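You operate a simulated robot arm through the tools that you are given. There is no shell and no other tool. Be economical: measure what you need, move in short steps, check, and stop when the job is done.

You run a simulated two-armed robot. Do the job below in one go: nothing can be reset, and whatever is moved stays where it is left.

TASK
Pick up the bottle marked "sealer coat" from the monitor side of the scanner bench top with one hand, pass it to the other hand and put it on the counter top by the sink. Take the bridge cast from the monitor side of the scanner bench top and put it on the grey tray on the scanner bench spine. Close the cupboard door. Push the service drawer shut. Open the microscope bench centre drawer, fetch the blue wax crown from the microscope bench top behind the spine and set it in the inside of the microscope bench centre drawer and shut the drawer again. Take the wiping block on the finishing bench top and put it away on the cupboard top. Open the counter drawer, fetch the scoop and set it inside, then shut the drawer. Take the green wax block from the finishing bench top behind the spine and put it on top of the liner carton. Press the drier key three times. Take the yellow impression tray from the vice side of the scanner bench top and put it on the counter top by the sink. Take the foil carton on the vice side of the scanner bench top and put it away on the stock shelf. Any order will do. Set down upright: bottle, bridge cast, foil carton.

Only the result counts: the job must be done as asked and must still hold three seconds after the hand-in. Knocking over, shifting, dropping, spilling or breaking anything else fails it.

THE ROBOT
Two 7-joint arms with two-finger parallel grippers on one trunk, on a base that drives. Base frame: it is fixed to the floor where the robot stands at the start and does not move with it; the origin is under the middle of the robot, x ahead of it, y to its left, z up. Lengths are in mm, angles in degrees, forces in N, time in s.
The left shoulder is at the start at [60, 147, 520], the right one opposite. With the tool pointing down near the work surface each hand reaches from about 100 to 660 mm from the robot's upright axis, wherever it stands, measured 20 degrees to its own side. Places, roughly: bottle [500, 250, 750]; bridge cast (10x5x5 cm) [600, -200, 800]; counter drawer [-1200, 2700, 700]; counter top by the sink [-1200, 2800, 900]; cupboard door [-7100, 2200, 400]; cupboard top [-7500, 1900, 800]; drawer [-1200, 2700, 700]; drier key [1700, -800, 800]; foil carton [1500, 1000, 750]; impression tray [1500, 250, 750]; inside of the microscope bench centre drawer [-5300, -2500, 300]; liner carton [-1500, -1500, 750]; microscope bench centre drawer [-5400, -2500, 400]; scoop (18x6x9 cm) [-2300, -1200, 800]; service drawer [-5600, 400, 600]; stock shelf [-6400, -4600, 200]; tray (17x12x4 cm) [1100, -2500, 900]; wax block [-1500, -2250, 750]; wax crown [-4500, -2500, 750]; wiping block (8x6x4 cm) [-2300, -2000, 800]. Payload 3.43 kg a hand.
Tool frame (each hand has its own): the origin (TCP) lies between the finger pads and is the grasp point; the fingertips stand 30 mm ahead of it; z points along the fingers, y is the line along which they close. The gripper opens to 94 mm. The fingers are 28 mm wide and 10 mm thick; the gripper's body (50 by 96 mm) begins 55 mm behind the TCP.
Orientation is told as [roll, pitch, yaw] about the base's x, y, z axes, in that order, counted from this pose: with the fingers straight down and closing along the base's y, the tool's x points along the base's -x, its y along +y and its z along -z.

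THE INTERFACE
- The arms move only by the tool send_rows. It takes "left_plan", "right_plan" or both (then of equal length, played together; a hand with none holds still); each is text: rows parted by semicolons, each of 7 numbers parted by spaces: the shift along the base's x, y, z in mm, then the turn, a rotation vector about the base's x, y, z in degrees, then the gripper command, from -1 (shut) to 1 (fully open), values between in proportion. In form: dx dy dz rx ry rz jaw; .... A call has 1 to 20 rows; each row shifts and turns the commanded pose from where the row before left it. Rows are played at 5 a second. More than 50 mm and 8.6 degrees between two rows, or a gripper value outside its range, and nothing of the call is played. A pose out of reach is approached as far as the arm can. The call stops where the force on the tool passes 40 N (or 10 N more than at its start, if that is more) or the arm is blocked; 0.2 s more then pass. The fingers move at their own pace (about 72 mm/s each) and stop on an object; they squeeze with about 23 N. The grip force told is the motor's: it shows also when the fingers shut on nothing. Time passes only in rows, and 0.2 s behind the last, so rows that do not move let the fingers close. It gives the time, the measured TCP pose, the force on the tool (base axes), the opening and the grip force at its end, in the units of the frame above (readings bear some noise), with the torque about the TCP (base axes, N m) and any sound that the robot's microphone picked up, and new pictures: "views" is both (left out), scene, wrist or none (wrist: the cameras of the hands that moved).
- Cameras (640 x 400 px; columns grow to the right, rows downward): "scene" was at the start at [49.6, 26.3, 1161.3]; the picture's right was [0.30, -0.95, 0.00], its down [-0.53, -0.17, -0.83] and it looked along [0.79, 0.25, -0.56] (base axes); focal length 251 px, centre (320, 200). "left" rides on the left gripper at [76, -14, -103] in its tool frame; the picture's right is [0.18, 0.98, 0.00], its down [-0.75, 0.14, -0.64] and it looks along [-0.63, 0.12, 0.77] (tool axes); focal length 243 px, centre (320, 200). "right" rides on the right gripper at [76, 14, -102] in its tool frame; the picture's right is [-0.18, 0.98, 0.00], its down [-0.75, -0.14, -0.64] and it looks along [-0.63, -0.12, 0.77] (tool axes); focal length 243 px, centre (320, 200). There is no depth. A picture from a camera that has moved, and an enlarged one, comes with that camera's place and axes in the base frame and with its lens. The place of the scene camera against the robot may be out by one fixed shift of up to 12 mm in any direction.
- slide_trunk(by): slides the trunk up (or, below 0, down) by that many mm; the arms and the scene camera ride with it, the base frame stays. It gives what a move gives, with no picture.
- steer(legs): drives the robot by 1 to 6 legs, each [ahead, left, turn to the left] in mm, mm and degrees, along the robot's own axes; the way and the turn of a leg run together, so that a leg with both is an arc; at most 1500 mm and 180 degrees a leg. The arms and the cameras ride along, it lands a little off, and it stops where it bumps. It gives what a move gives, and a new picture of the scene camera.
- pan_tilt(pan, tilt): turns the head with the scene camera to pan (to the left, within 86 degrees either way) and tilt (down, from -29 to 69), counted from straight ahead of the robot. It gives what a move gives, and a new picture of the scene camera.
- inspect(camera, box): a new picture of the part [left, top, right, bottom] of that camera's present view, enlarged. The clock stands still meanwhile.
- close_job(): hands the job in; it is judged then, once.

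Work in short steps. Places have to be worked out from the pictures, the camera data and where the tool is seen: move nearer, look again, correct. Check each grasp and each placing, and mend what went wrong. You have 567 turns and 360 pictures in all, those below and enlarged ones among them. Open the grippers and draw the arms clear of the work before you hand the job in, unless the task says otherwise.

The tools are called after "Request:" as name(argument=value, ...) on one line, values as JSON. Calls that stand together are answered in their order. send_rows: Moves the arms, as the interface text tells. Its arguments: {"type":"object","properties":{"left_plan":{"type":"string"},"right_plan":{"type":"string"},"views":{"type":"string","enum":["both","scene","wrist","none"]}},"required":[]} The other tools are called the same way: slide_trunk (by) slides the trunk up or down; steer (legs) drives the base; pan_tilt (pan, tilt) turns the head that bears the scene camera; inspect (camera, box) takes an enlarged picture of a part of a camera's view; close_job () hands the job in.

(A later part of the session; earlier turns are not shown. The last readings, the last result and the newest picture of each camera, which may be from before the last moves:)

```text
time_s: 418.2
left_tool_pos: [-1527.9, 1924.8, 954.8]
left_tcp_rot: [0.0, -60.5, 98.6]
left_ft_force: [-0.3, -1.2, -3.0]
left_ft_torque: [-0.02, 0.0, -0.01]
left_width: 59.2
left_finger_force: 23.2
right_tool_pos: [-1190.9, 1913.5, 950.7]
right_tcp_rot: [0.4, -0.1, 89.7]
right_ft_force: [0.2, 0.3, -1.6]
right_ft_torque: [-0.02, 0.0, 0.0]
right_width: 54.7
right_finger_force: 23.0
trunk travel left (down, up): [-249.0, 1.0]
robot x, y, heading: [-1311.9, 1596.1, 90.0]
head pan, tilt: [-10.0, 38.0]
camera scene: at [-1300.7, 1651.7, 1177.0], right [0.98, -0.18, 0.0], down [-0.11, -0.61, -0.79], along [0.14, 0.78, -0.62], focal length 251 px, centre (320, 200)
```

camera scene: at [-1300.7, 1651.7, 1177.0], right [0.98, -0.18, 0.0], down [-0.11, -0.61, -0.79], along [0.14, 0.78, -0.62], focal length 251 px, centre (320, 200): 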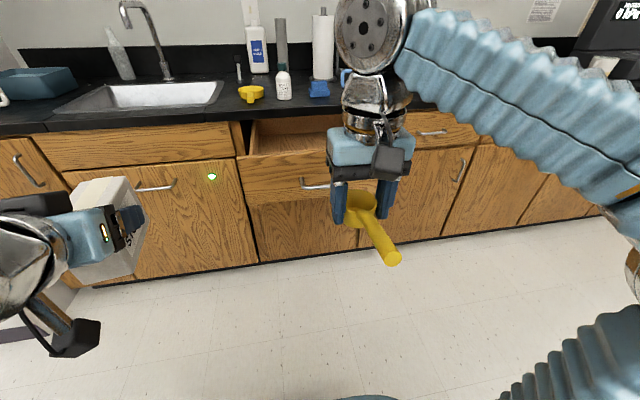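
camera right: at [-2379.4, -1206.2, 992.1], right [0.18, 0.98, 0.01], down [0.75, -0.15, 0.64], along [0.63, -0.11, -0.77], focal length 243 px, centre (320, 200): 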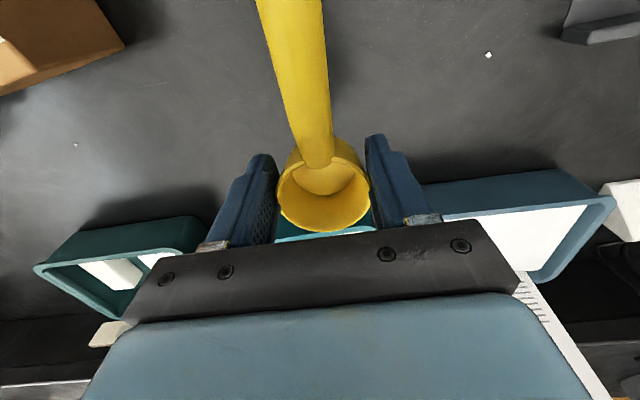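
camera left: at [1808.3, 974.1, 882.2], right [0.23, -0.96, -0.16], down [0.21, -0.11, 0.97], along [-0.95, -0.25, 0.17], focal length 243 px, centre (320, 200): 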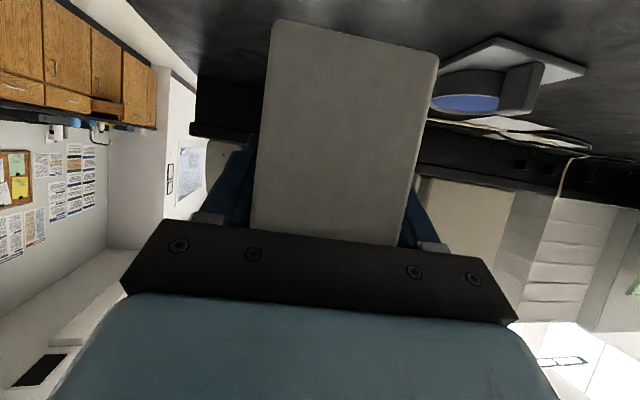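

Drawer interior spans y≈2270–2500. I drive ahead 310 mm with the scoop held high.

Request:
steer(legs=[[310, 0, 0]])

Request:
send_rows(right_plan="0 40 -3 0 0 0 -1; 0 40 -3 0 0 0 -1; 0 40 -3 0 0 0 -1; 0 40 -3 0 0 0 -1; 0 35 0 0 0 0 -1; 0 0 0 0 0 0 -1", views="both")

```text
time_s: 420.3
left_tool_pos: [-1524.7, 2241.5, 954.9]
left_tcp_rot: [0.1, -60.6, 98.6]
left_ft_force: [0.1, 0.6, -1.9]
left_ft_torque: [0.02, -0.01, 0.0]
left_width: 59.2
left_finger_force: 22.8
right_tool_pos: [-1187.5, 2228.8, 950.4]
right_tcp_rot: [0.4, -0.2, 89.6]
right_ft_force: [-0.5, 0.1, -0.7]
right_ft_torque: [-0.02, 0.0, 0.01]
right_width: 54.8
right_finger_force: 22.6
trunk travel left (down, up): [-249.0, 1.0]
robot x, y, heading: [-1311.0, 1909.2, 89.6]
head pan, tilt: [-10.0, 38.0]
camera scene: at [-1299.0, 1968.1, 1177.0], right [0.98, -0.18, 0.0], down [-0.11, -0.61, -0.79], along [0.14, 0.78, -0.62], focal length 251 px, centre (320, 200)
```

scene: 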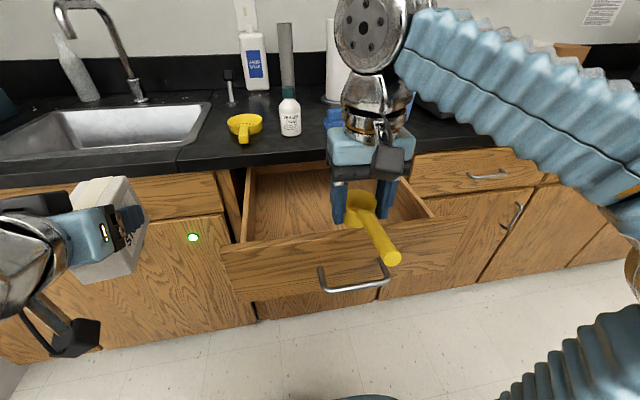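

```text
time_s: 421.7
left_tool_pos: [-1524.8, 2242.0, 954.8]
left_tcp_rot: [0.0, -60.6, 98.5]
left_ft_force: [0.3, 0.4, -2.6]
left_ft_torque: [-0.03, 0.0, 0.01]
left_width: 59.1
left_finger_force: 22.9
right_tool_pos: [-1187.3, 2423.7, 939.7]
right_tcp_rot: [0.4, -0.1, 89.7]
right_ft_force: [-0.1, 0.2, -1.4]
right_ft_torque: [0.0, -0.01, 0.02]
right_width: 54.4
right_finger_force: 23.3
trunk travel left (down, up): [-249.0, 1.0]
robot x, y, heading: [-1309.6, 1913.8, 89.7]
head pan, tilt: [-10.0, 38.0]
camera scene: at [-1299.1, 1968.5, 1176.9], right [0.98, -0.18, 0.0], down [-0.11, -0.61, -0.79], along [0.14, 0.77, -0.62], focal length 251 px, centre (320, 200)
camera right: at [-1202.2, 2347.9, 1042.2], right [-0.98, 0.19, 0.01], down [0.15, 0.75, 0.64], along [0.12, 0.63, -0.77], focal length 243 px, centre (320, 200)
```

scene: 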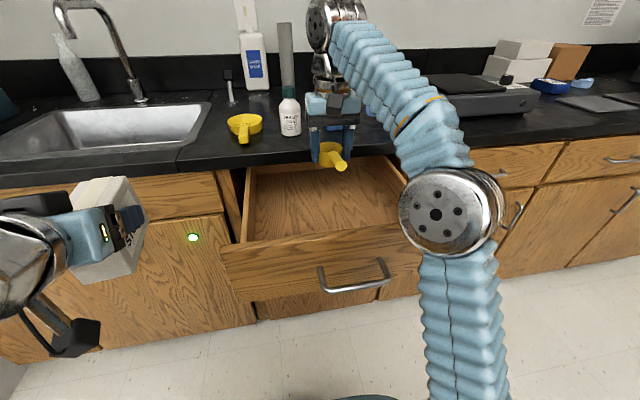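
right: 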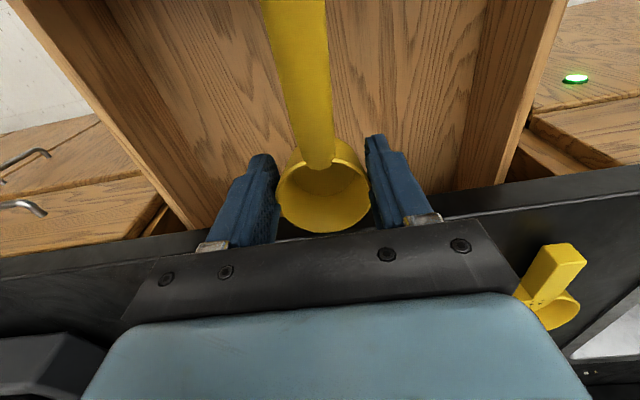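

The counter edge is at y≈2490. I yaw the scoop 25° for slack, set y≈2420, and descend into the drawer.

Request:
send_rows(right_plan="0 -1 0 0 0 8.3 -1; 0 -1 -10 0 0 8.3 -1; 0 -1 -15 0 0 8.3 -1; 0 0 -20 0 0 0 -1; 0 0 -25 0 0 0 -1; 0 0 -25 0 0 0 -1; 0 0 -25 0 0 0 -1; 0 0 -20 0 0 0 -1", views="both")

```text
time_s: 423.5
left_tool_pos: [-1523.9, 2241.5, 956.8]
left_tcp_rot: [0.0, -60.6, 98.5]
left_ft_force: [0.4, -0.1, -2.4]
left_ft_torque: [0.0, -0.02, -0.02]
left_width: 59.5
left_finger_force: 23.4
right_tool_pos: [-1186.5, 2423.6, 797.2]
right_tcp_rot: [0.4, -0.1, 114.5]
right_ft_force: [0.3, -0.3, -1.6]
right_ft_torque: [0.02, -0.01, 0.0]
right_width: 54.4
right_finger_force: 23.3
trunk travel left (down, up): [-249.0, 1.0]
robot x, y, heading: [-1308.3, 1912.7, 89.5]
head pan, tilt: [-10.0, 38.0]
camera scene: at [-1299.0, 1968.3, 1177.0], right [0.98, -0.18, 0.0], down [-0.11, -0.61, -0.79], along [0.14, 0.78, -0.62], focal length 251 px, centre (320, 200)
camera right: at [-1168.4, 2346.8, 900.2], right [-0.97, -0.24, 0.01], down [-0.18, 0.75, 0.64], along [-0.16, 0.62, -0.77], focal length 243 px, centre (320, 200)
```

scene: 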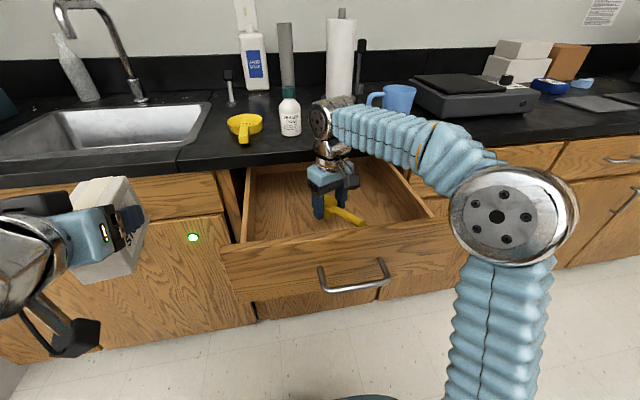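
right: 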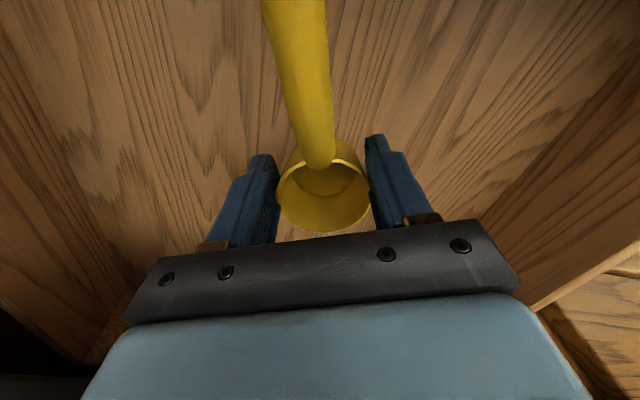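

Inside the drawer now. I lower in small steps until it touches the bottom.

Request:
send_rows(right_plan="0 0 -12 0 0 0 -1; 0 0 -10 0 0 0 -1; 0 0 -8 0 0 0 -1; 0 0 -6 0 0 0 -1; 0 0 -5 0 0 0 -1; 0 0 -5 0 0 0 -1; 0 0 -5 0 0 0 -1", views="none")

```text
time_s: 424.9
left_tool_pos: [-1524.9, 2240.0, 954.7]
left_tcp_rot: [-0.1, -60.7, 98.5]
left_ft_force: [-0.2, -0.1, -3.1]
left_ft_torque: [-0.02, 0.0, 0.0]
left_width: 59.3
left_finger_force: 23.5
right_tool_pos: [-1187.0, 2423.3, 759.4]
right_tcp_rot: [0.3, -1.1, 114.4]
right_ft_force: [2.5, 1.9, 17.6]
right_ft_torque: [-0.01, -0.14, 0.05]
right_width: 54.3
right_finger_force: 23.3
trunk travel left (down, up): [-249.0, 1.0]
robot x, y, heading: [-1307.7, 1912.7, 89.6]
head pan, tilt: [-10.0, 38.0]
stopped in row 6 (right hand): the force on the tool passed its limit at 46 N (the readings are from after the stop); the commanded pose is now the measured one
```

Contact at z≈758. I open and rise out of the drawer.

Request:
send_rows(right_plan="0 0 1 0 0 0 -1; 0 0 0 0 0 0 0.4; 0 0 0 0 0 0 0.4; 0 0 0 0 0 0 0.4; 0 0 20 0 0 0 0.4; 0 0 40 0 0 0 0.4; 0 0 45 0 0 0 0.4; 0 0 45 0 0 0 0.4; 0 -20 30 0 0 0 0.4; 0 -40 0 0 0 0 0.4; 0 -40 0 0 0 0 0.4", views="scene")

```text
time_s: 427.3
left_tool_pos: [-1525.0, 2240.9, 955.6]
left_tcp_rot: [0.0, -60.7, 98.5]
left_ft_force: [-0.2, 0.0, -2.5]
left_ft_torque: [-0.02, 0.0, -0.02]
left_width: 59.4
left_finger_force: 23.1
right_tool_pos: [-1186.0, 2323.0, 936.5]
right_tcp_rot: [0.3, -0.7, 114.4]
right_ft_force: [-0.7, 0.7, -0.4]
right_ft_torque: [-0.05, -0.04, -0.02]
right_width: 65.8
right_finger_force: 0.0
trunk travel left (down, up): [-249.0, 1.0]
robot x, y, heading: [-1309.8, 1912.6, 89.7]
head pan, tilt: [-10.0, 38.0]
camera scene: at [-1299.0, 1968.4, 1176.9], right [0.98, -0.18, 0.0], down [-0.11, -0.61, -0.79], along [0.14, 0.78, -0.62], focal length 251 px, centre (320, 200)
```

scene: 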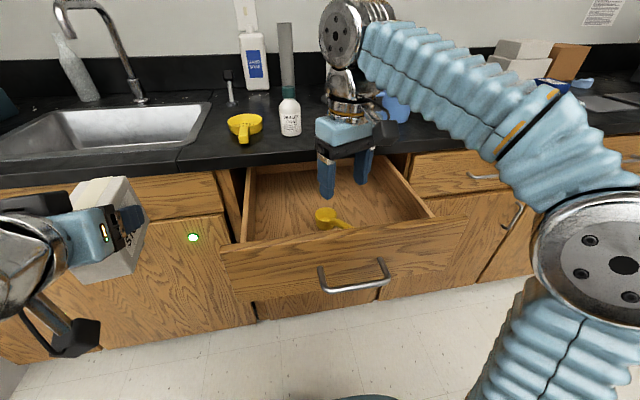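

The scoop lies in the drawer. I back off, tilt the right hand forward with closed fingers, and will push the drawer shut by its front above the handle.

Request:
steer(legs=[[-260, 0, 0]])

Request:
send_rows(right_plan="0 0 0 0 0 -8.3 0; 0 0 0 0 0 -8.3 -1; 0 0 0 0 0 -8.3 -1; 0 5 -12 7.8 0 0 -1; 0 5 -12 7.8 0 0 -1; 0 5 -12 7.8 0 0 -1; 0 5 -12 7.8 0 0 -1; 0 5 -12 7.8 0 0 -1; 0 5 -12 7.8 0 0 -1; 0 5 -12 7.8 0 0 -1; 0 5 -12 7.8 0 0 -1; 0 5 -12 7.8 0 0 -1", views="scene")

```text
time_s: 429.2
left_tool_pos: [-1526.0, 1981.4, 955.3]
left_tcp_rot: [0.0, -60.6, 98.5]
left_ft_force: [-0.2, 0.4, -4.1]
left_ft_torque: [-0.03, -0.01, 0.0]
left_width: 59.4
left_finger_force: 22.8
right_tool_pos: [-1187.9, 2061.6, 937.1]
right_tcp_rot: [0.3, -0.8, 114.5]
right_ft_force: [0.0, 0.3, 0.1]
right_ft_torque: [-0.02, -0.01, 0.04]
right_width: 65.8
right_finger_force: 0.1
trunk travel left (down, up): [-249.0, 1.0]
robot x, y, heading: [-1308.0, 1652.2, 89.6]
head pan, tilt: [-10.0, 38.0]
camera scene: at [-1300.6, 1708.2, 1176.9], right [0.98, -0.18, 0.0], down [-0.11, -0.61, -0.79], along [0.14, 0.78, -0.62], focal length 251 px, centre (320, 200)
```

scene: 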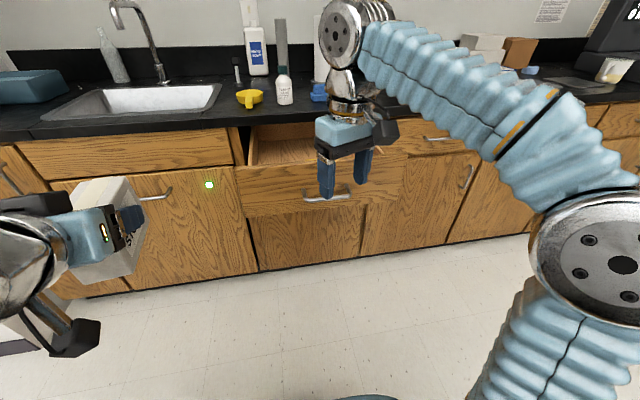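

```text
time_s: 431.8
left_tool_pos: [-1526.6, 1979.6, 955.6]
left_tcp_rot: [-0.1, -60.6, 98.6]
left_ft_force: [-0.2, -0.1, -3.3]
left_ft_torque: [-0.02, 0.03, -0.01]
left_width: 59.4
left_finger_force: 22.9
right_tool_pos: [-1189.7, 2106.0, 829.2]
right_tcp_rot: [1.6, -71.0, 88.6]
right_ft_force: [0.3, 0.6, -0.3]
right_ft_torque: [0.02, 0.01, -0.02]
right_width: 0.0
right_finger_force: 23.0
trunk travel left (down, up): [-249.0, 1.0]
robot x, y, heading: [-1308.1, 1652.6, 89.8]
head pan, tilt: [-10.0, 38.0]
camera scene: at [-1300.6, 1707.9, 1177.0], right [0.98, -0.18, 0.0], down [-0.11, -0.61, -0.79], along [0.14, 0.78, -0.62], focal length 251 px, centre (320, 200)
```

scene: 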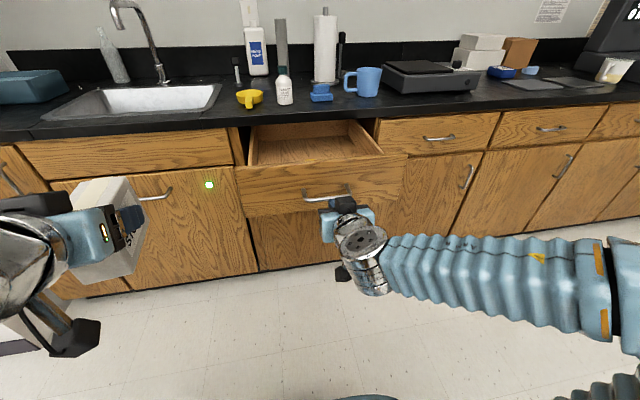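

Fingertip at about (…,2134,819), facing the drawer front. I lower 7 mm and drive forward to push it.

Request:
send_rows(right_plan="5 0 -7 0 0 0 -1", views="none")

Request:
steer(legs=[[180, 0, 0]])

```text
time_s: 432.2
left_tool_pos: [-1525.3, 1981.0, 954.4]
left_tcp_rot: [0.1, -60.6, 98.5]
left_ft_force: [0.3, -1.2, -3.9]
left_ft_torque: [-0.03, -0.03, 0.0]
left_width: 59.4
left_finger_force: 23.0
right_tool_pos: [-1183.9, 2107.2, 820.5]
right_tcp_rot: [1.5, -71.0, 88.7]
right_ft_force: [-0.7, -1.0, 1.0]
right_ft_torque: [-0.01, 0.0, -0.03]
right_width: 0.0
right_finger_force: 22.8
trunk travel left (down, up): [-249.0, 1.0]
robot x, y, heading: [-1309.0, 1655.4, 89.8]
head pan, tilt: [-10.0, 38.0]
```

```text
time_s: 433.7
left_tool_pos: [-1526.6, 2162.6, 954.9]
left_tcp_rot: [0.1, -60.6, 98.7]
left_ft_force: [-0.4, -0.8, -2.8]
left_ft_torque: [-0.05, 0.02, 0.0]
left_width: 59.4
left_finger_force: 22.6
right_tool_pos: [-1184.5, 2289.9, 822.8]
right_tcp_rot: [1.4, -71.0, 88.9]
right_ft_force: [0.1, 0.0, -1.0]
right_ft_torque: [0.01, 0.01, -0.02]
right_width: 0.1
right_finger_force: 23.3
trunk travel left (down, up): [-249.0, 1.0]
robot x, y, heading: [-1311.1, 1833.5, 89.6]
head pan, tilt: [-10.0, 38.0]
camera scene: at [-1300.0, 1890.3, 1177.0], right [0.98, -0.18, 0.0], down [-0.11, -0.61, -0.79], along [0.14, 0.78, -0.62], focal length 251 px, centre (320, 200)
```

scene: 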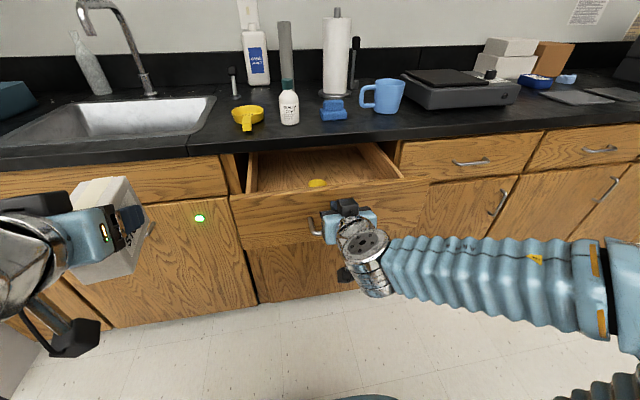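

The drawer is moving in. I continue.

Request:
steer(legs=[[160, 0, 0], [40, 0, 0]])

```text
time_s: 435.7
left_tool_pos: [-1526.0, 2357.3, 953.9]
left_tcp_rot: [0.0, -60.4, 98.7]
left_ft_force: [-0.4, 0.2, -3.5]
left_ft_torque: [-0.01, -0.04, -0.03]
left_width: 59.4
left_finger_force: 22.5
right_tool_pos: [-1184.2, 2482.6, 820.8]
right_tcp_rot: [1.5, -71.0, 88.9]
right_ft_force: [0.7, -6.5, 3.7]
right_ft_torque: [0.11, 0.06, -0.07]
right_width: 0.1
right_finger_force: 23.2
trunk travel left (down, up): [-249.0, 1.0]
robot x, y, heading: [-1308.4, 2030.3, 90.0]
head pan, tilt: [-10.0, 38.0]
stopped in leg 2: the force on the tool passed its limit at 65 N (the readings are from after the stop); the commanded pose is now the measured one
camera scene: at [-1299.4, 2085.1, 1177.0], right [0.98, -0.18, 0.0], down [-0.11, -0.61, -0.79], along [0.14, 0.78, -0.62], focal length 251 px, centre (320, 200)
```

scene: 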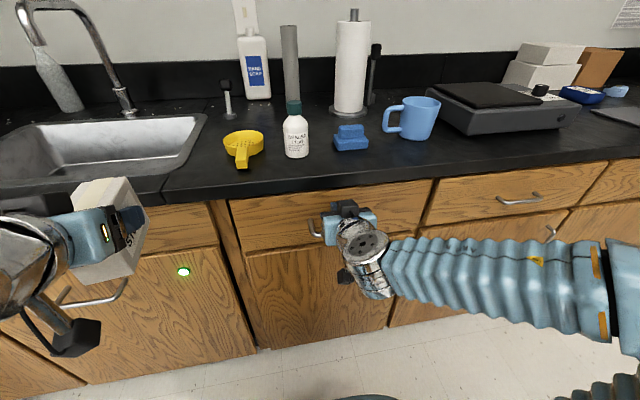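

The drawer hit its stop (65 N) and looks flush. I back off and verify.

Request:
steer(legs=[[-300, 0, 0]])

Request:
inspect(camera="scene", box=[160, 80, 480, 260])

```text
time_s: 437.7
left_tool_pos: [-1527.2, 2060.8, 954.4]
left_tcp_rot: [0.0, -60.5, 98.5]
left_ft_force: [-0.3, 0.0, -2.5]
left_ft_torque: [-0.01, -0.03, -0.02]
left_width: 59.2
left_finger_force: 23.0
right_tool_pos: [-1184.2, 2184.4, 819.9]
right_tcp_rot: [1.5, -70.8, 88.9]
right_ft_force: [0.7, -0.2, 0.9]
right_ft_torque: [-0.03, 0.01, -0.02]
right_width: 0.1
right_finger_force: 22.9
trunk travel left (down, up): [-249.0, 1.0]
robot x, y, heading: [-1312.3, 1733.8, 89.8]
head pan, tilt: [-10.0, 38.0]
camera scene: at [-1300.5, 1787.6, 1176.9], right [0.98, -0.18, 0.0], down [-0.11, -0.61, -0.79], along [0.14, 0.78, -0.62], focal length 251 px, centre (320, 200)
```

scene: 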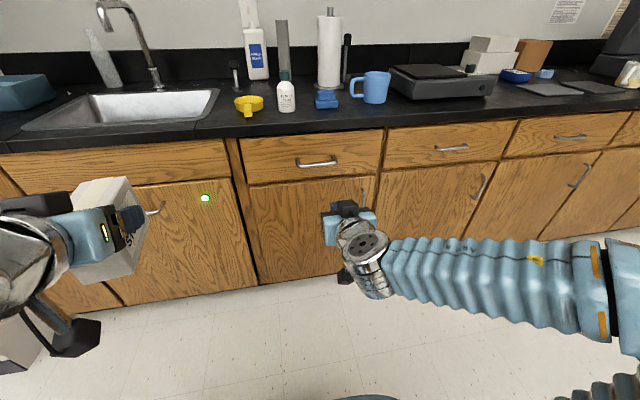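

```text
2.00 times, centred on (320, 170) of scene
camera zoom: at [-1300.5, 1787.6, 1176.9], right [0.98, -0.18, 0.0], down [-0.11, -0.61, -0.79], along [0.14, 0.78, -0.62], focal length 502 px, centre (320, 260)
```

zoom: 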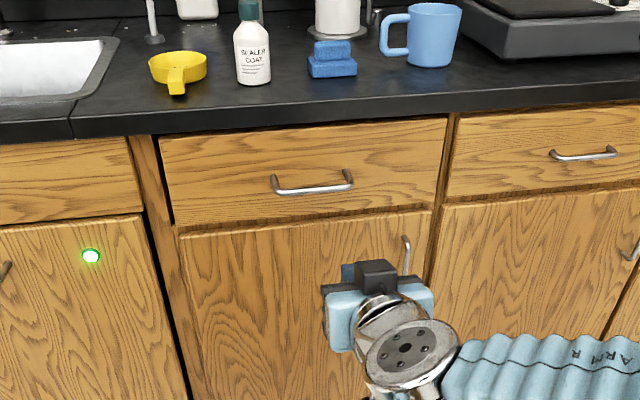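

The drawer is shut. I return the right hand upright and go for the wiping block.

Request:
send_rows(right_plan="0 -6 13 -7.8 0 0 -1; 0 -6 13 -7.8 0 0 0; 0 -6 13 -7.8 0 0 1; 0 -6 13 -7.8 0 0 1; 0 -6 13 -7.8 0 0 1; 0 -6 13 -7.8 0 0 1; 0 -6 13 -7.8 0 0 1; 0 -6 13 -7.8 0 0 1; 0 -6 13 -7.8 0 0 1", views="none")

Request:
steer(legs=[[-150, 0, 0], [0, 0, -90], [-1450, 0, 0], [-260, 0, 0]])

```text
time_s: 439.7
left_tool_pos: [-1526.3, 2061.3, 954.6]
left_tcp_rot: [-0.1, -60.4, 98.6]
left_ft_force: [-0.1, -0.5, -2.9]
left_ft_torque: [-0.03, -0.03, 0.01]
left_width: 59.1
left_finger_force: 22.8
right_tool_pos: [-1183.0, 2131.2, 936.4]
right_tcp_rot: [0.4, -0.5, 89.6]
right_ft_force: [0.0, -0.5, 1.2]
right_ft_torque: [0.06, -0.01, 0.0]
right_width: 93.9
right_finger_force: 0.0
trunk travel left (down, up): [-249.0, 1.0]
robot x, y, heading: [-1309.5, 1729.5, 89.8]
head pan, tilt: [-10.0, 38.0]
```

```text
time_s: 452.9
left_tool_pos: [-2637.2, 1799.9, 953.6]
left_tcp_rot: [0.0, -60.4, 8.8]
left_ft_force: [0.5, 0.8, -3.7]
left_ft_torque: [0.02, 0.06, 0.02]
left_width: 59.3
left_finger_force: 23.1
right_tool_pos: [-2564.4, 1458.6, 937.4]
right_tcp_rot: [0.5, -0.5, -0.2]
right_ft_force: [0.3, 1.0, -0.5]
right_ft_torque: [0.0, 0.01, -0.01]
right_width: 94.3
right_finger_force: 0.1
trunk travel left (down, up): [-249.0, 1.0]
robot x, y, heading: [-2963.7, 1590.3, 0.1]
head pan, tilt: [-10.0, 38.0]
camera scene: at [-2914.4, 1568.9, 1176.9], right [-0.18, -0.98, 0.0], down [-0.61, 0.11, -0.79], along [0.78, -0.14, -0.62], focal length 251 px, centre (320, 200)
```

scene: 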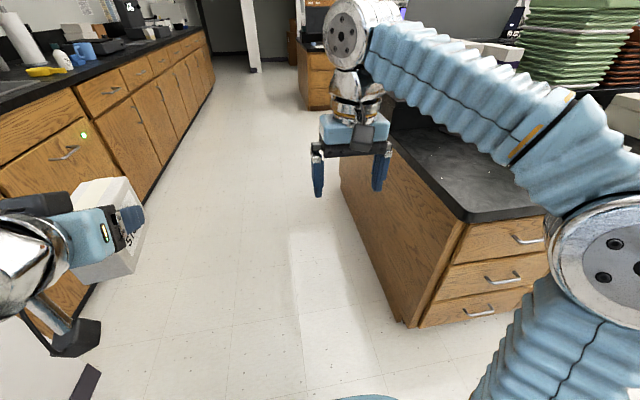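

I run south along the west side to the wiping block.

Request:
steer(legs=[[0, -1450, 0], [0, -1450, 0], [0, -500, 0]])

Request:
pan_tilt(pan=-5, tilt=32)

```text
time_s: 469.5
left_tool_pos: [-2597.0, -1613.9, 954.4]
left_tcp_rot: [0.0, -60.3, 10.5]
left_ft_force: [-0.1, 0.5, -3.4]
left_ft_torque: [0.01, 0.02, 0.05]
left_width: 59.4
left_finger_force: 22.9
right_tool_pos: [-2515.9, -1952.6, 937.2]
right_tcp_rot: [0.5, -0.6, 1.5]
right_ft_force: [-0.1, 0.5, -0.2]
right_ft_torque: [0.01, -0.03, -0.01]
right_width: 94.0
right_finger_force: 0.1
trunk travel left (down, up): [-249.0, 1.0]
robot x, y, heading: [-2918.4, -1839.9, 1.5]
head pan, tilt: [-10.0, 38.0]
camera scene: at [-2868.5, -1853.1, 1177.0], right [-0.15, -0.99, 0.0], down [-0.61, 0.09, -0.79], along [0.78, -0.12, -0.62], focal length 251 px, centre (320, 200)
```

scene: 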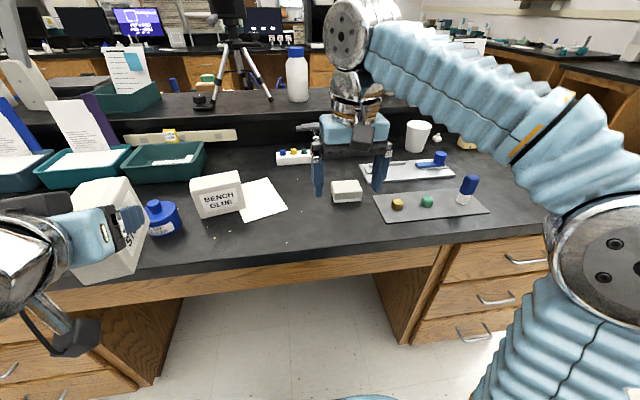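

```text
time_s: 470.2
left_tool_pos: [-2596.7, -1612.9, 954.2]
left_tcp_rot: [-0.1, -60.3, 10.5]
left_ft_force: [-0.5, 0.7, -3.3]
left_ft_torque: [-0.01, -0.01, 0.01]
left_width: 59.3
left_finger_force: 23.5
right_tool_pos: [-2515.9, -1953.6, 937.1]
right_tcp_rot: [0.3, -0.5, 1.5]
right_ft_force: [0.6, -0.2, -0.3]
right_ft_torque: [0.03, 0.01, 0.0]
right_width: 94.0
right_finger_force: 0.1
trunk travel left (down, up): [-249.0, 1.0]
robot x, y, heading: [-2916.2, -1839.3, 1.9]
head pan, tilt: [-5.0, 32.0]
camera scene: at [-2864.5, -1845.9, 1186.1], right [-0.06, -1.0, 0.0], down [-0.53, 0.03, -0.85], along [0.85, -0.05, -0.53], focal length 251 px, centre (320, 200)
```

scene: 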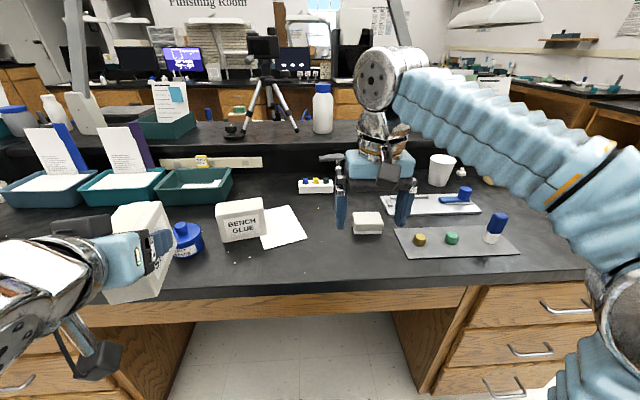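

The pale block ahead of the right hand matches (8x6x4 cm) at about (-2355,-2000). I enlarge.

Request:
inspect(camera="scene", box=[320, 190, 420, 260])

```text
5.71 times, centred on (370, 225) of scene
camera zoom: at [-2864.5, -1845.9, 1186.1], right [-0.06, -1.0, 0.0], down [-0.53, 0.03, -0.85], along [0.85, -0.05, -0.53], focal length 1435 px, centre (34, 57)
```

zoom: 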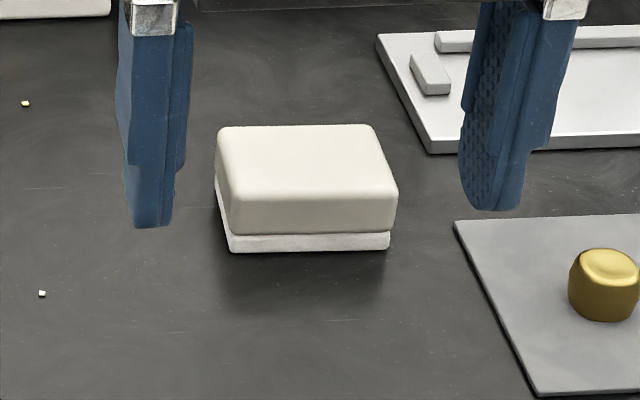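

Block footprint: x -2366…-2306, y -1964…-2037, so I grip across x (60 mm). I yaw the right hand 90° while moving over it.

Request:
send_rows(right_plan="12 -4 -5 0 0 8.2 1; 12 -4 -5 0 0 8.2 1; 12 -4 -5 0 0 8.2 1; 12 -4 -5 0 0 8.2 1; 12 -4 -5 0 0 8.2 1; 12 -4 -5 0 0 8.2 1; 12 -4 -5 0 0 8.2 1; 12 -4 -5 0 0 8.2 1; 12 -4 -5 0 0 8.2 1; 12 -4 -5 0 0 8.2 1; 12 -4 -5 0 0 7 1", views="wrist")

```text
time_s: 472.6
left_tool_pos: [-2598.2, -1613.5, 954.0]
left_tcp_rot: [0.0, -60.5, 10.5]
left_ft_force: [-0.4, -0.1, -2.8]
left_ft_torque: [0.02, 0.06, -0.01]
left_width: 59.2
left_finger_force: 23.3
right_tool_pos: [-2383.9, -1996.7, 882.0]
right_tcp_rot: [0.4, -0.6, 90.7]
right_ft_force: [-0.6, 0.1, 0.0]
right_ft_torque: [0.05, 0.01, -0.01]
right_width: 93.8
right_finger_force: 0.1
trunk travel left (down, up): [-249.0, 1.0]
robot x, y, heading: [-2915.8, -1840.0, 1.6]
head pan, tilt: [-5.0, 32.0]
camera right: at [-2396.2, -2075.2, 984.7], right [-0.98, 0.17, 0.01], down [0.14, 0.75, 0.65], along [0.11, 0.64, -0.76], focal length 243 px, centre (320, 200)
```

right: 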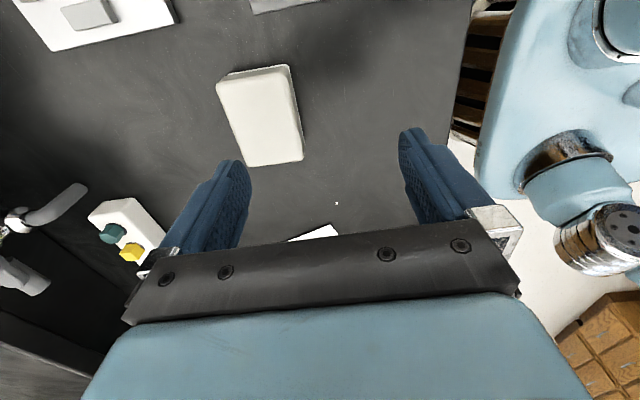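

Block centre ≈(-2341,-2010). I shift and descend, then close.

Request:
send_rows(right_plan="22 -6 -10 0 0 0 1; 21 -5 -15 0 0 0 1; 0 0 -20 0 0 0 1; 0 0 0 0 0 0 1", views="wrist")

```text
time_s: 473.6
left_tool_pos: [-2597.9, -1612.8, 954.8]
left_tcp_rot: [0.0, -60.4, 10.6]
left_ft_force: [0.2, -0.2, -2.5]
left_ft_torque: [-0.02, 0.02, -0.02]
left_width: 59.3
left_finger_force: 23.2
right_tool_pos: [-2340.1, -2010.3, 837.7]
right_tcp_rot: [0.4, -0.6, 90.5]
right_ft_force: [-0.3, -0.2, -0.7]
right_ft_torque: [0.03, -0.01, -0.02]
right_width: 94.3
right_finger_force: 0.1
trunk travel left (down, up): [-249.0, 1.0]
robot x, y, heading: [-2923.7, -1837.8, 1.5]
head pan, tilt: [-5.0, 32.0]
camera right: at [-2353.0, -2086.6, 939.1], right [-0.98, 0.18, 0.01], down [0.14, 0.75, 0.65], along [0.11, 0.64, -0.76], focal length 243 px, centre (320, 200)
```

right: 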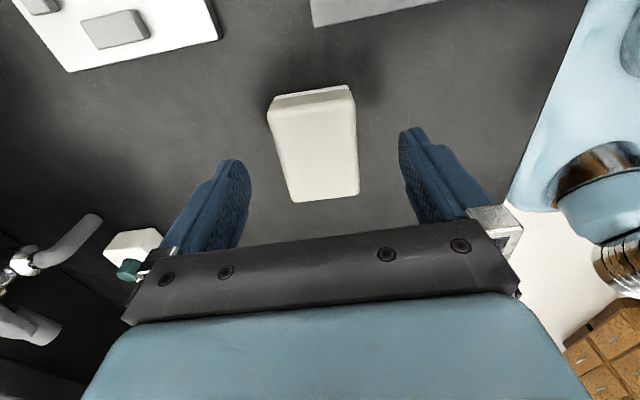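

Request:
send_rows(right_plan="0 -7 -12 0 0 0 1; 0 0 -12 0 0 0 1; 0 0 -9 0 0 0 1; 0 0 0 0 0 0 -1; 0 0 0 0 0 0 -1; 0 0 0 0 0 0 -1; 0 0 0 0 0 0 -1", views="none")

Request:
send_rows(right_plan="0 0 15 0 0 0 -1; 0 0 25 0 0 0 -1; -20 0 30 0 0 0 -1; -40 0 20 0 0 0 -1; -40 0 15 0 0 0 -1; -40 10 10 0 0 0 -1; -40 10 5 0 0 0 -1", views="wrist")

```text
time_s: 475.2
left_tool_pos: [-2598.1, -1612.4, 952.9]
left_tcp_rot: [0.0, -60.3, 10.5]
left_ft_force: [-0.4, 0.3, -3.4]
left_ft_torque: [0.0, 0.0, 0.0]
left_width: 59.5
left_finger_force: 23.6
right_tool_pos: [-2340.7, -2014.5, 803.8]
right_tcp_rot: [0.4, -0.7, 90.5]
right_ft_force: [1.4, 0.1, 0.9]
right_ft_torque: [-0.04, -0.11, -0.02]
right_width: 54.2
right_finger_force: 22.8
trunk travel left (down, up): [-249.0, 1.0]
robot x, y, heading: [-2922.9, -1838.3, 1.7]
head pan, tilt: [-5.0, 32.0]
```

```text
time_s: 476.8
left_tool_pos: [-2596.8, -1612.4, 953.8]
left_tcp_rot: [0.0, -60.3, 10.6]
left_ft_force: [0.3, -0.2, -2.8]
left_ft_torque: [-0.03, 0.0, 0.07]
left_width: 59.4
left_finger_force: 23.4
right_tool_pos: [-2522.1, -1993.4, 922.6]
right_tcp_rot: [0.6, -0.6, 90.5]
right_ft_force: [0.6, 0.1, -1.5]
right_ft_torque: [-0.02, 0.02, -0.03]
right_width: 54.4
right_finger_force: 23.0
trunk travel left (down, up): [-249.0, 1.0]
robot x, y, heading: [-2918.8, -1841.2, 1.7]
head pan, tilt: [-5.0, 32.0]
camera right: at [-2534.4, -2069.9, 1025.0], right [-0.98, 0.18, 0.01], down [0.14, 0.75, 0.65], along [0.11, 0.64, -0.76], focal length 243 px, centre (320, 200)
```

right: 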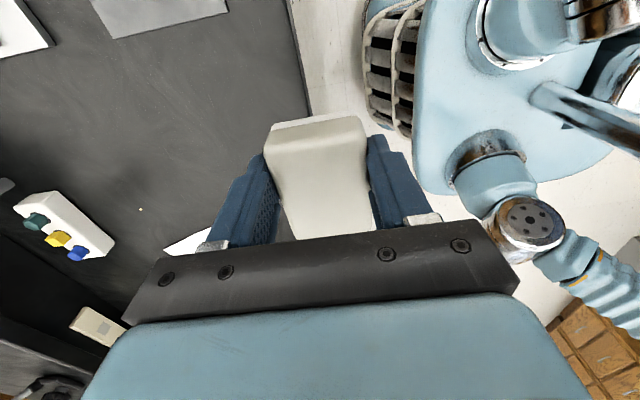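

The wiping block is held (54 mm). I next take the foil carton to the stock shelf: back off, go south, turn west.

Request:
steer(legs=[[-250, 0, -1.7], [0, -1400, 0], [0, 0, 180]])

Request:
pan_tilt(pan=0, tilt=15)

```text
time_s: 492.8
left_tool_pos: [-3460.8, -3523.5, 953.9]
left_tcp_rot: [0.1, -60.3, -169.1]
left_ft_force: [-0.4, 0.3, -3.0]
left_ft_torque: [-0.02, -0.03, 0.01]
left_width: 59.3
left_finger_force: 23.2
right_tool_pos: [-3540.1, -3144.5, 923.5]
right_tcp_rot: [0.4, -0.6, -89.1]
right_ft_force: [-0.2, -0.1, -1.8]
right_ft_torque: [-0.01, 0.0, -0.01]
right_width: 54.4
right_finger_force: 23.1
trunk travel left (down, up): [-249.0, 1.0]
robot x, y, heading: [-3143.0, -3290.3, -178.1]
head pan, tilt: [-5.0, 32.0]
camera scene: at [-3206.5, -3288.6, 1186.2], right [0.05, 1.0, 0.0], down [0.53, -0.03, -0.85], along [-0.85, 0.04, -0.53], focal length 251 px, centre (320, 200)
```

scene: 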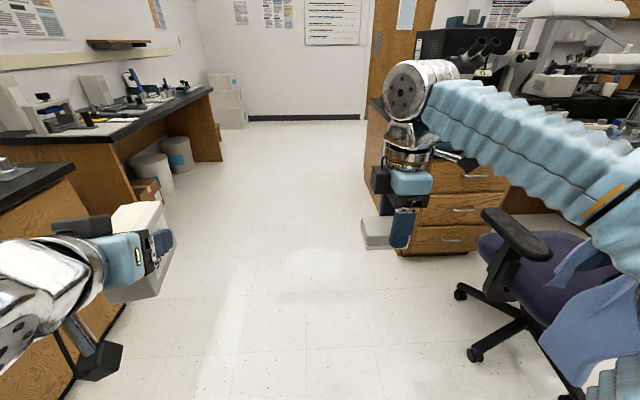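

```text
time_s: 493.6
left_tool_pos: [-3461.8, -3523.9, 953.6]
left_tcp_rot: [0.0, -60.5, -169.0]
left_ft_force: [-0.2, 0.0, -3.3]
left_ft_torque: [0.02, -0.02, -0.03]
left_width: 59.3
left_finger_force: 23.2
right_tool_pos: [-3541.2, -3144.0, 924.0]
right_tcp_rot: [0.4, -0.6, -89.2]
right_ft_force: [-0.4, -0.8, -1.1]
right_ft_torque: [0.05, -0.01, -0.01]
right_width: 54.4
right_finger_force: 22.5
trunk travel left (down, up): [-249.0, 1.0]
robot x, y, heading: [-3138.9, -3292.9, -178.0]
head pan, tilt: [0.0, 15.0]
camera scene: at [-3210.4, -3296.5, 1213.4], right [-0.03, 1.0, 0.0], down [0.26, 0.01, -0.97], along [-0.97, -0.03, -0.26], focal length 251 px, centre (320, 200)
```

scene: 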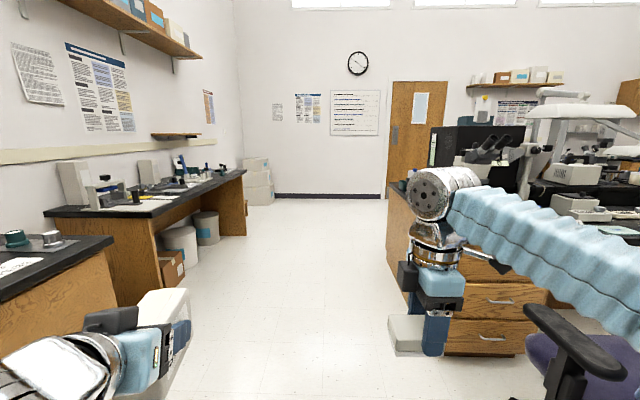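

The way west is clear. I drive along and look toward the stock shelf.

Request:
steer(legs=[[1450, 0, -2], [1100, 0, 0]])

Request:
pan_tilt(pan=45, tilt=20)

```text
time_s: 506.2
left_tool_pos: [-6061.6, -3497.4, 954.6]
left_tcp_rot: [0.0, -60.4, -171.1]
left_ft_force: [-0.3, 0.4, -3.1]
left_ft_torque: [0.05, -0.02, -0.01]
left_width: 59.3
left_finger_force: 23.4
right_tool_pos: [-6127.6, -3115.5, 923.2]
right_tcp_rot: [0.4, -0.6, -91.1]
right_ft_force: [-0.3, -0.4, -1.3]
right_ft_torque: [0.0, -0.03, 0.01]
right_width: 54.7
right_finger_force: 23.2
trunk travel left (down, up): [-249.0, 1.0]
robot x, y, heading: [-5733.2, -3279.8, -179.7]
head pan, tilt: [0.0, 15.0]
camera scene: at [-5803.2, -3279.7, 1213.5], right [0.0, 1.0, 0.0], down [0.26, 0.0, -0.97], along [-0.97, 0.0, -0.26], focal length 251 px, centre (320, 200)
```

scene: 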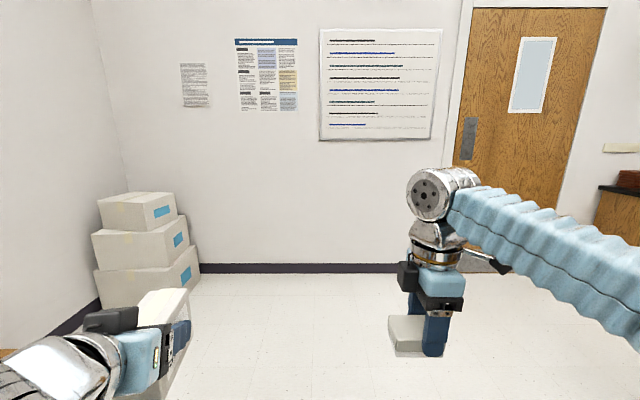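

```text
time_s: 507.3
left_tool_pos: [-6062.1, -3498.4, 954.5]
left_tcp_rot: [0.0, -60.4, -171.1]
left_ft_force: [0.0, 0.4, -3.0]
left_ft_torque: [0.0, -0.05, -0.04]
left_width: 59.3
left_finger_force: 23.4
right_tool_pos: [-6127.6, -3114.5, 922.9]
right_tcp_rot: [0.3, -0.6, -91.2]
right_ft_force: [-0.5, 0.6, -1.6]
right_ft_torque: [0.01, -0.02, -0.01]
right_width: 54.6
right_finger_force: 23.1
trunk travel left (down, up): [-249.0, 1.0]
robot x, y, heading: [-5734.8, -3277.5, -180.0]
head pan, tilt: [45.0, 20.0]
camera scene: at [-5775.8, -3345.5, 1205.4], right [-0.71, 0.71, 0.0], down [0.24, 0.24, -0.94], along [-0.66, -0.66, -0.34], focal length 251 px, centre (320, 200)
```

scene: 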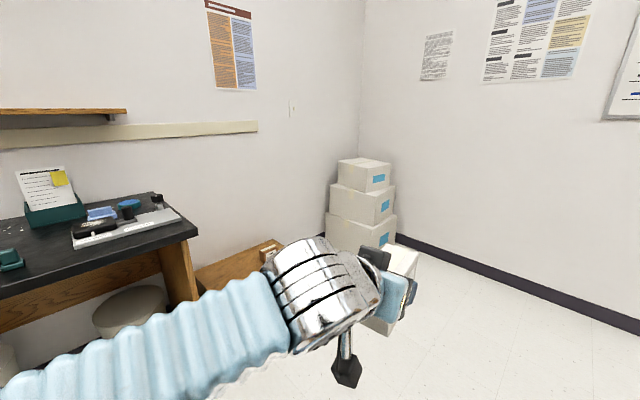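

There is a low wooden shelf between the bench end and the stacked cartons. I move across from it and face it.

Request:
steer(legs=[[560, 0, 0], [0, 0, 90]])

Request:
pan_tilt(pan=0, tilt=35)

```text
time_s: 514.4
left_tool_pos: [-6078.8, -3602.9, 953.4]
left_tcp_rot: [0.0, -60.5, -79.9]
left_ft_force: [-0.1, 0.2, -2.9]
left_ft_torque: [0.07, 0.02, -0.01]
left_width: 59.4
left_finger_force: 22.8
right_tool_pos: [-6457.9, -3677.1, 921.3]
right_tcp_rot: [0.4, -0.7, 0.0]
right_ft_force: [0.6, 0.5, -1.5]
right_ft_torque: [0.01, 0.04, -0.02]
right_width: 54.4
right_finger_force: 23.6
trunk travel left (down, up): [-249.0, 1.0]
robot x, y, heading: [-6301.6, -3280.4, -88.6]
head pan, tilt: [45.0, 20.0]
camera scene: at [-6241.4, -3315.8, 1205.4], right [-0.69, -0.72, 0.0], down [-0.25, 0.24, -0.94], along [0.68, -0.65, -0.34], focal length 251 px, centre (320, 200)
```

scene: 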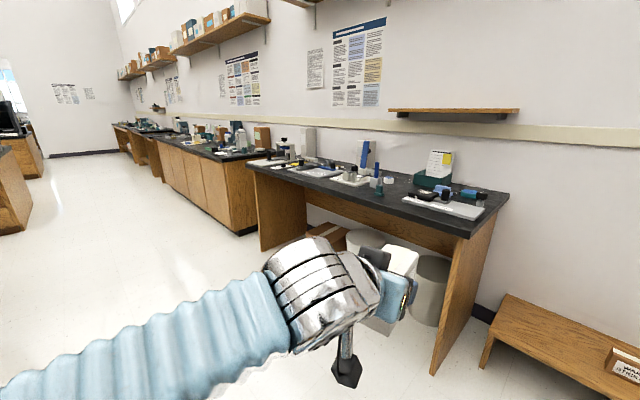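

```text
time_s: 515.6
left_tool_pos: [-6078.2, -3603.5, 953.9]
left_tcp_rot: [0.0, -60.4, -79.9]
left_ft_force: [0.6, 0.4, -3.1]
left_ft_torque: [0.04, -0.01, 0.02]
left_width: 59.4
left_finger_force: 23.4
right_tool_pos: [-6457.6, -3677.8, 923.8]
right_tcp_rot: [0.3, -0.5, 0.1]
right_ft_force: [-0.3, -1.0, -1.2]
right_ft_torque: [-0.02, 0.04, 0.0]
right_width: 54.6
right_finger_force: 22.8
trunk travel left (down, up): [-249.0, 1.0]
robot x, y, heading: [-6302.6, -3282.1, -88.7]
head pan, tilt: [0.0, 35.0]
camera scene: at [-6306.7, -3339.4, 1181.5], right [-1.0, -0.02, 0.0], down [-0.01, 0.57, -0.82], along [0.02, -0.82, -0.57], focal length 251 px, centre (320, 200)
```

scene: 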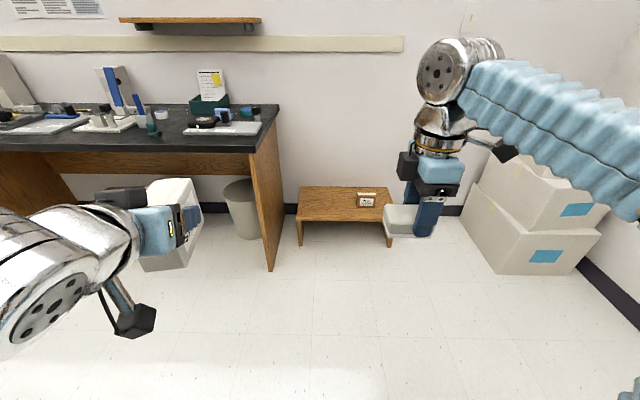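

The stock shelf is a low table (top z≈215, x -6690…-6140, y -4515…-4880) with a labelled box at its right. I enlarge.

Request:
inspect(camera="scene", box=[280, 170, 420, 260])

```text
4.44 times, centred on (350, 215) of scene
camera zoom: at [-6306.7, -3339.4, 1181.5], right [-1.0, -0.02, 0.0], down [-0.01, 0.57, -0.82], along [0.02, -0.82, -0.57], focal length 1116 px, centre (187, 133)
```

zoom: 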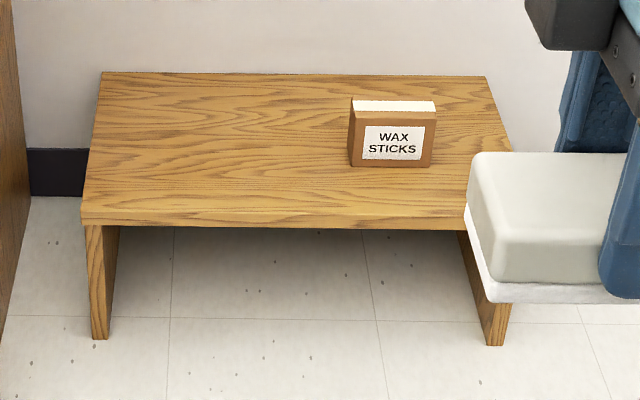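

The left part of the shelf is free. I lower the trunk fully and drive up to it.

Request:
slide_trunk(by=-235)

Request:
steer(legs=[[0, -180, -1.3], [700, 0, 0]])

```text
time_s: 518.0
left_tool_pos: [-6077.8, -3603.5, 719.1]
left_tcp_rot: [0.0, -60.4, -79.9]
left_ft_force: [0.7, 0.1, -3.4]
left_ft_torque: [0.05, 0.0, 0.02]
left_width: 59.3
left_finger_force: 22.9
right_tool_pos: [-6458.2, -3677.2, 688.0]
right_tcp_rot: [0.4, -0.6, 0.2]
right_ft_force: [0.3, -0.2, -1.6]
right_ft_torque: [0.0, 0.01, -0.02]
right_width: 54.5
right_finger_force: 22.6
trunk travel left (down, up): [-14.0, 236.0]
robot x, y, heading: [-6303.5, -3279.1, -88.8]
head pan, tilt: [0.0, 35.0]
```

```text
time_s: 522.9
left_tool_pos: [-6258.7, -4284.7, 719.7]
left_tcp_rot: [0.1, -60.3, -80.1]
left_ft_force: [-0.1, -0.9, -3.1]
left_ft_torque: [0.01, 0.04, 0.03]
left_width: 59.6
left_finger_force: 23.1
right_tool_pos: [-6638.9, -4356.8, 687.9]
right_tcp_rot: [0.5, -0.6, -0.1]
right_ft_force: [0.1, -0.4, -1.7]
right_ft_torque: [0.03, 0.01, 0.0]
right_width: 54.5
right_finger_force: 22.9
trunk travel left (down, up): [-14.0, 236.0]
robot x, y, heading: [-6479.9, -3958.0, -89.0]
head pan, tilt: [0.0, 35.0]
camera scene: at [-6485.7, -4019.2, 946.5], right [-1.0, -0.02, 0.0], down [-0.01, 0.57, -0.82], along [0.01, -0.82, -0.57], focal length 251 px, centre (320, 200)
```

scene: 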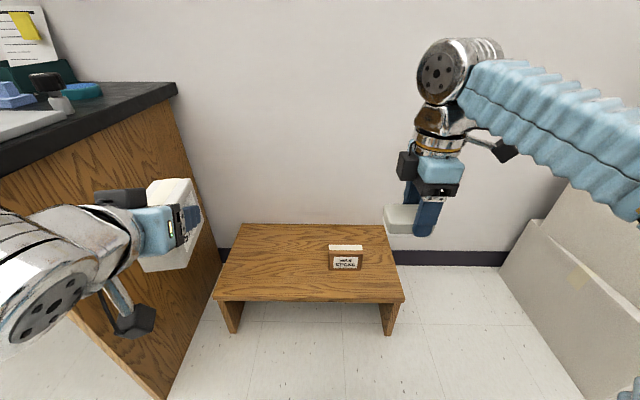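

Shelf top ≈203, front y≈-4511; target spot (-6290,-4640). I drive 115 mm closer and bring the carton down over it.

Request:
steer(legs=[[115, 0, 0]])

Request:
send_rows(left_plan="-4 -21 -25 0 0 0 -1; -4 -21 -35 0 0 0 -1; -4 -21 -40 0 0 0 -1; -4 -21 -40 0 0 0 -1; -4 -21 -40 0 0 0 -1; -4 -21 -40 0 0 0 -1; -4 -21 -40 0 0 0 -1; -4 -21 -40 0 0 0 -1; -4 -21 -40 0 0 0 -1; 0 -21 -40 0 0 0 -1; 0 0 0 0 0 0 -1", views="both")

```text
time_s: 524.1
left_tool_pos: [-6255.3, -4400.8, 718.8]
left_tcp_rot: [0.0, -60.5, -80.1]
left_ft_force: [0.9, 0.8, -3.0]
left_ft_torque: [0.01, 0.01, 0.01]
left_width: 59.5
left_finger_force: 23.5
right_tool_pos: [-6636.6, -4473.5, 687.8]
right_tcp_rot: [0.3, -0.6, -0.1]
right_ft_force: [-0.3, 1.0, -0.9]
right_ft_torque: [0.01, 0.02, -0.01]
right_width: 54.3
right_finger_force: 22.7
trunk travel left (down, up): [-14.0, 236.0]
robot x, y, heading: [-6480.1, -4077.5, -88.9]
head pan, tilt: [0.0, 35.0]
camera scene: at [-6483.5, -4135.3, 946.5], right [-1.0, -0.02, 0.0], down [-0.01, 0.57, -0.82], along [0.02, -0.82, -0.57], focal length 251 px, centre (320, 200)
```

scene: 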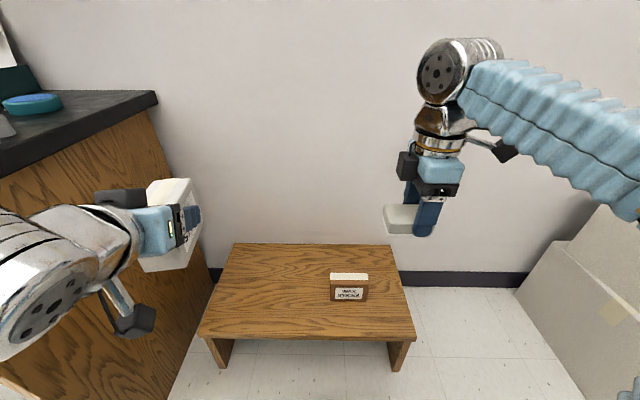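

```text
time_s: 526.5
left_tool_pos: [-6289.9, -4609.1, 339.8]
left_tcp_rot: [0.0, -60.4, -80.0]
left_ft_force: [0.5, 0.2, -3.3]
left_ft_torque: [0.05, -0.01, -0.02]
left_width: 59.4
left_finger_force: 23.2
right_tool_pos: [-6636.2, -4472.9, 687.5]
right_tcp_rot: [0.5, -0.6, 0.0]
right_ft_force: [0.2, 0.4, -0.7]
right_ft_torque: [-0.02, 0.07, 0.02]
right_width: 54.2
right_finger_force: 22.5
trunk travel left (down, up): [-14.0, 236.0]
robot x, y, heading: [-6478.8, -4074.8, -88.7]
head pan, tilt: [0.0, 35.0]
camera scene: at [-6483.5, -4135.4, 946.5], right [-1.0, -0.02, 0.0], down [-0.01, 0.57, -0.82], along [0.02, -0.82, -0.57], focal length 251 px, centre (320, 200)
camera left: at [-6327.9, -4487.9, 323.4], right [0.95, 0.26, -0.16], down [0.11, 0.21, 0.97], along [0.28, -0.94, 0.17], focal length 243 px, centre (320, 200)
```

scene: 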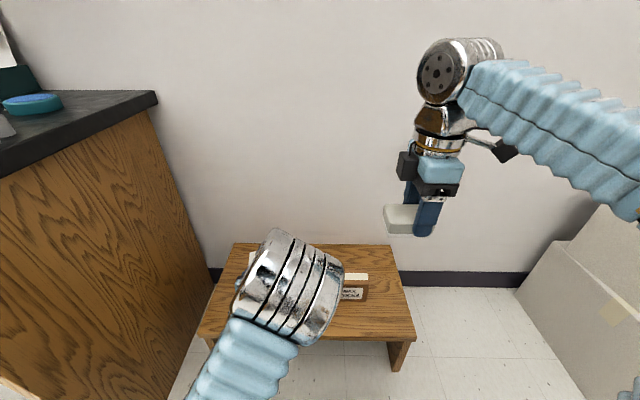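
left: 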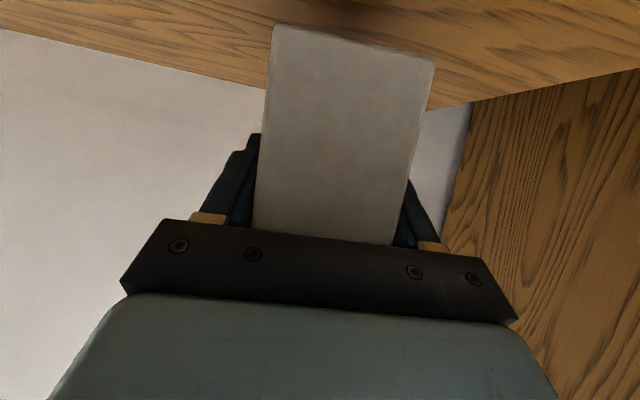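

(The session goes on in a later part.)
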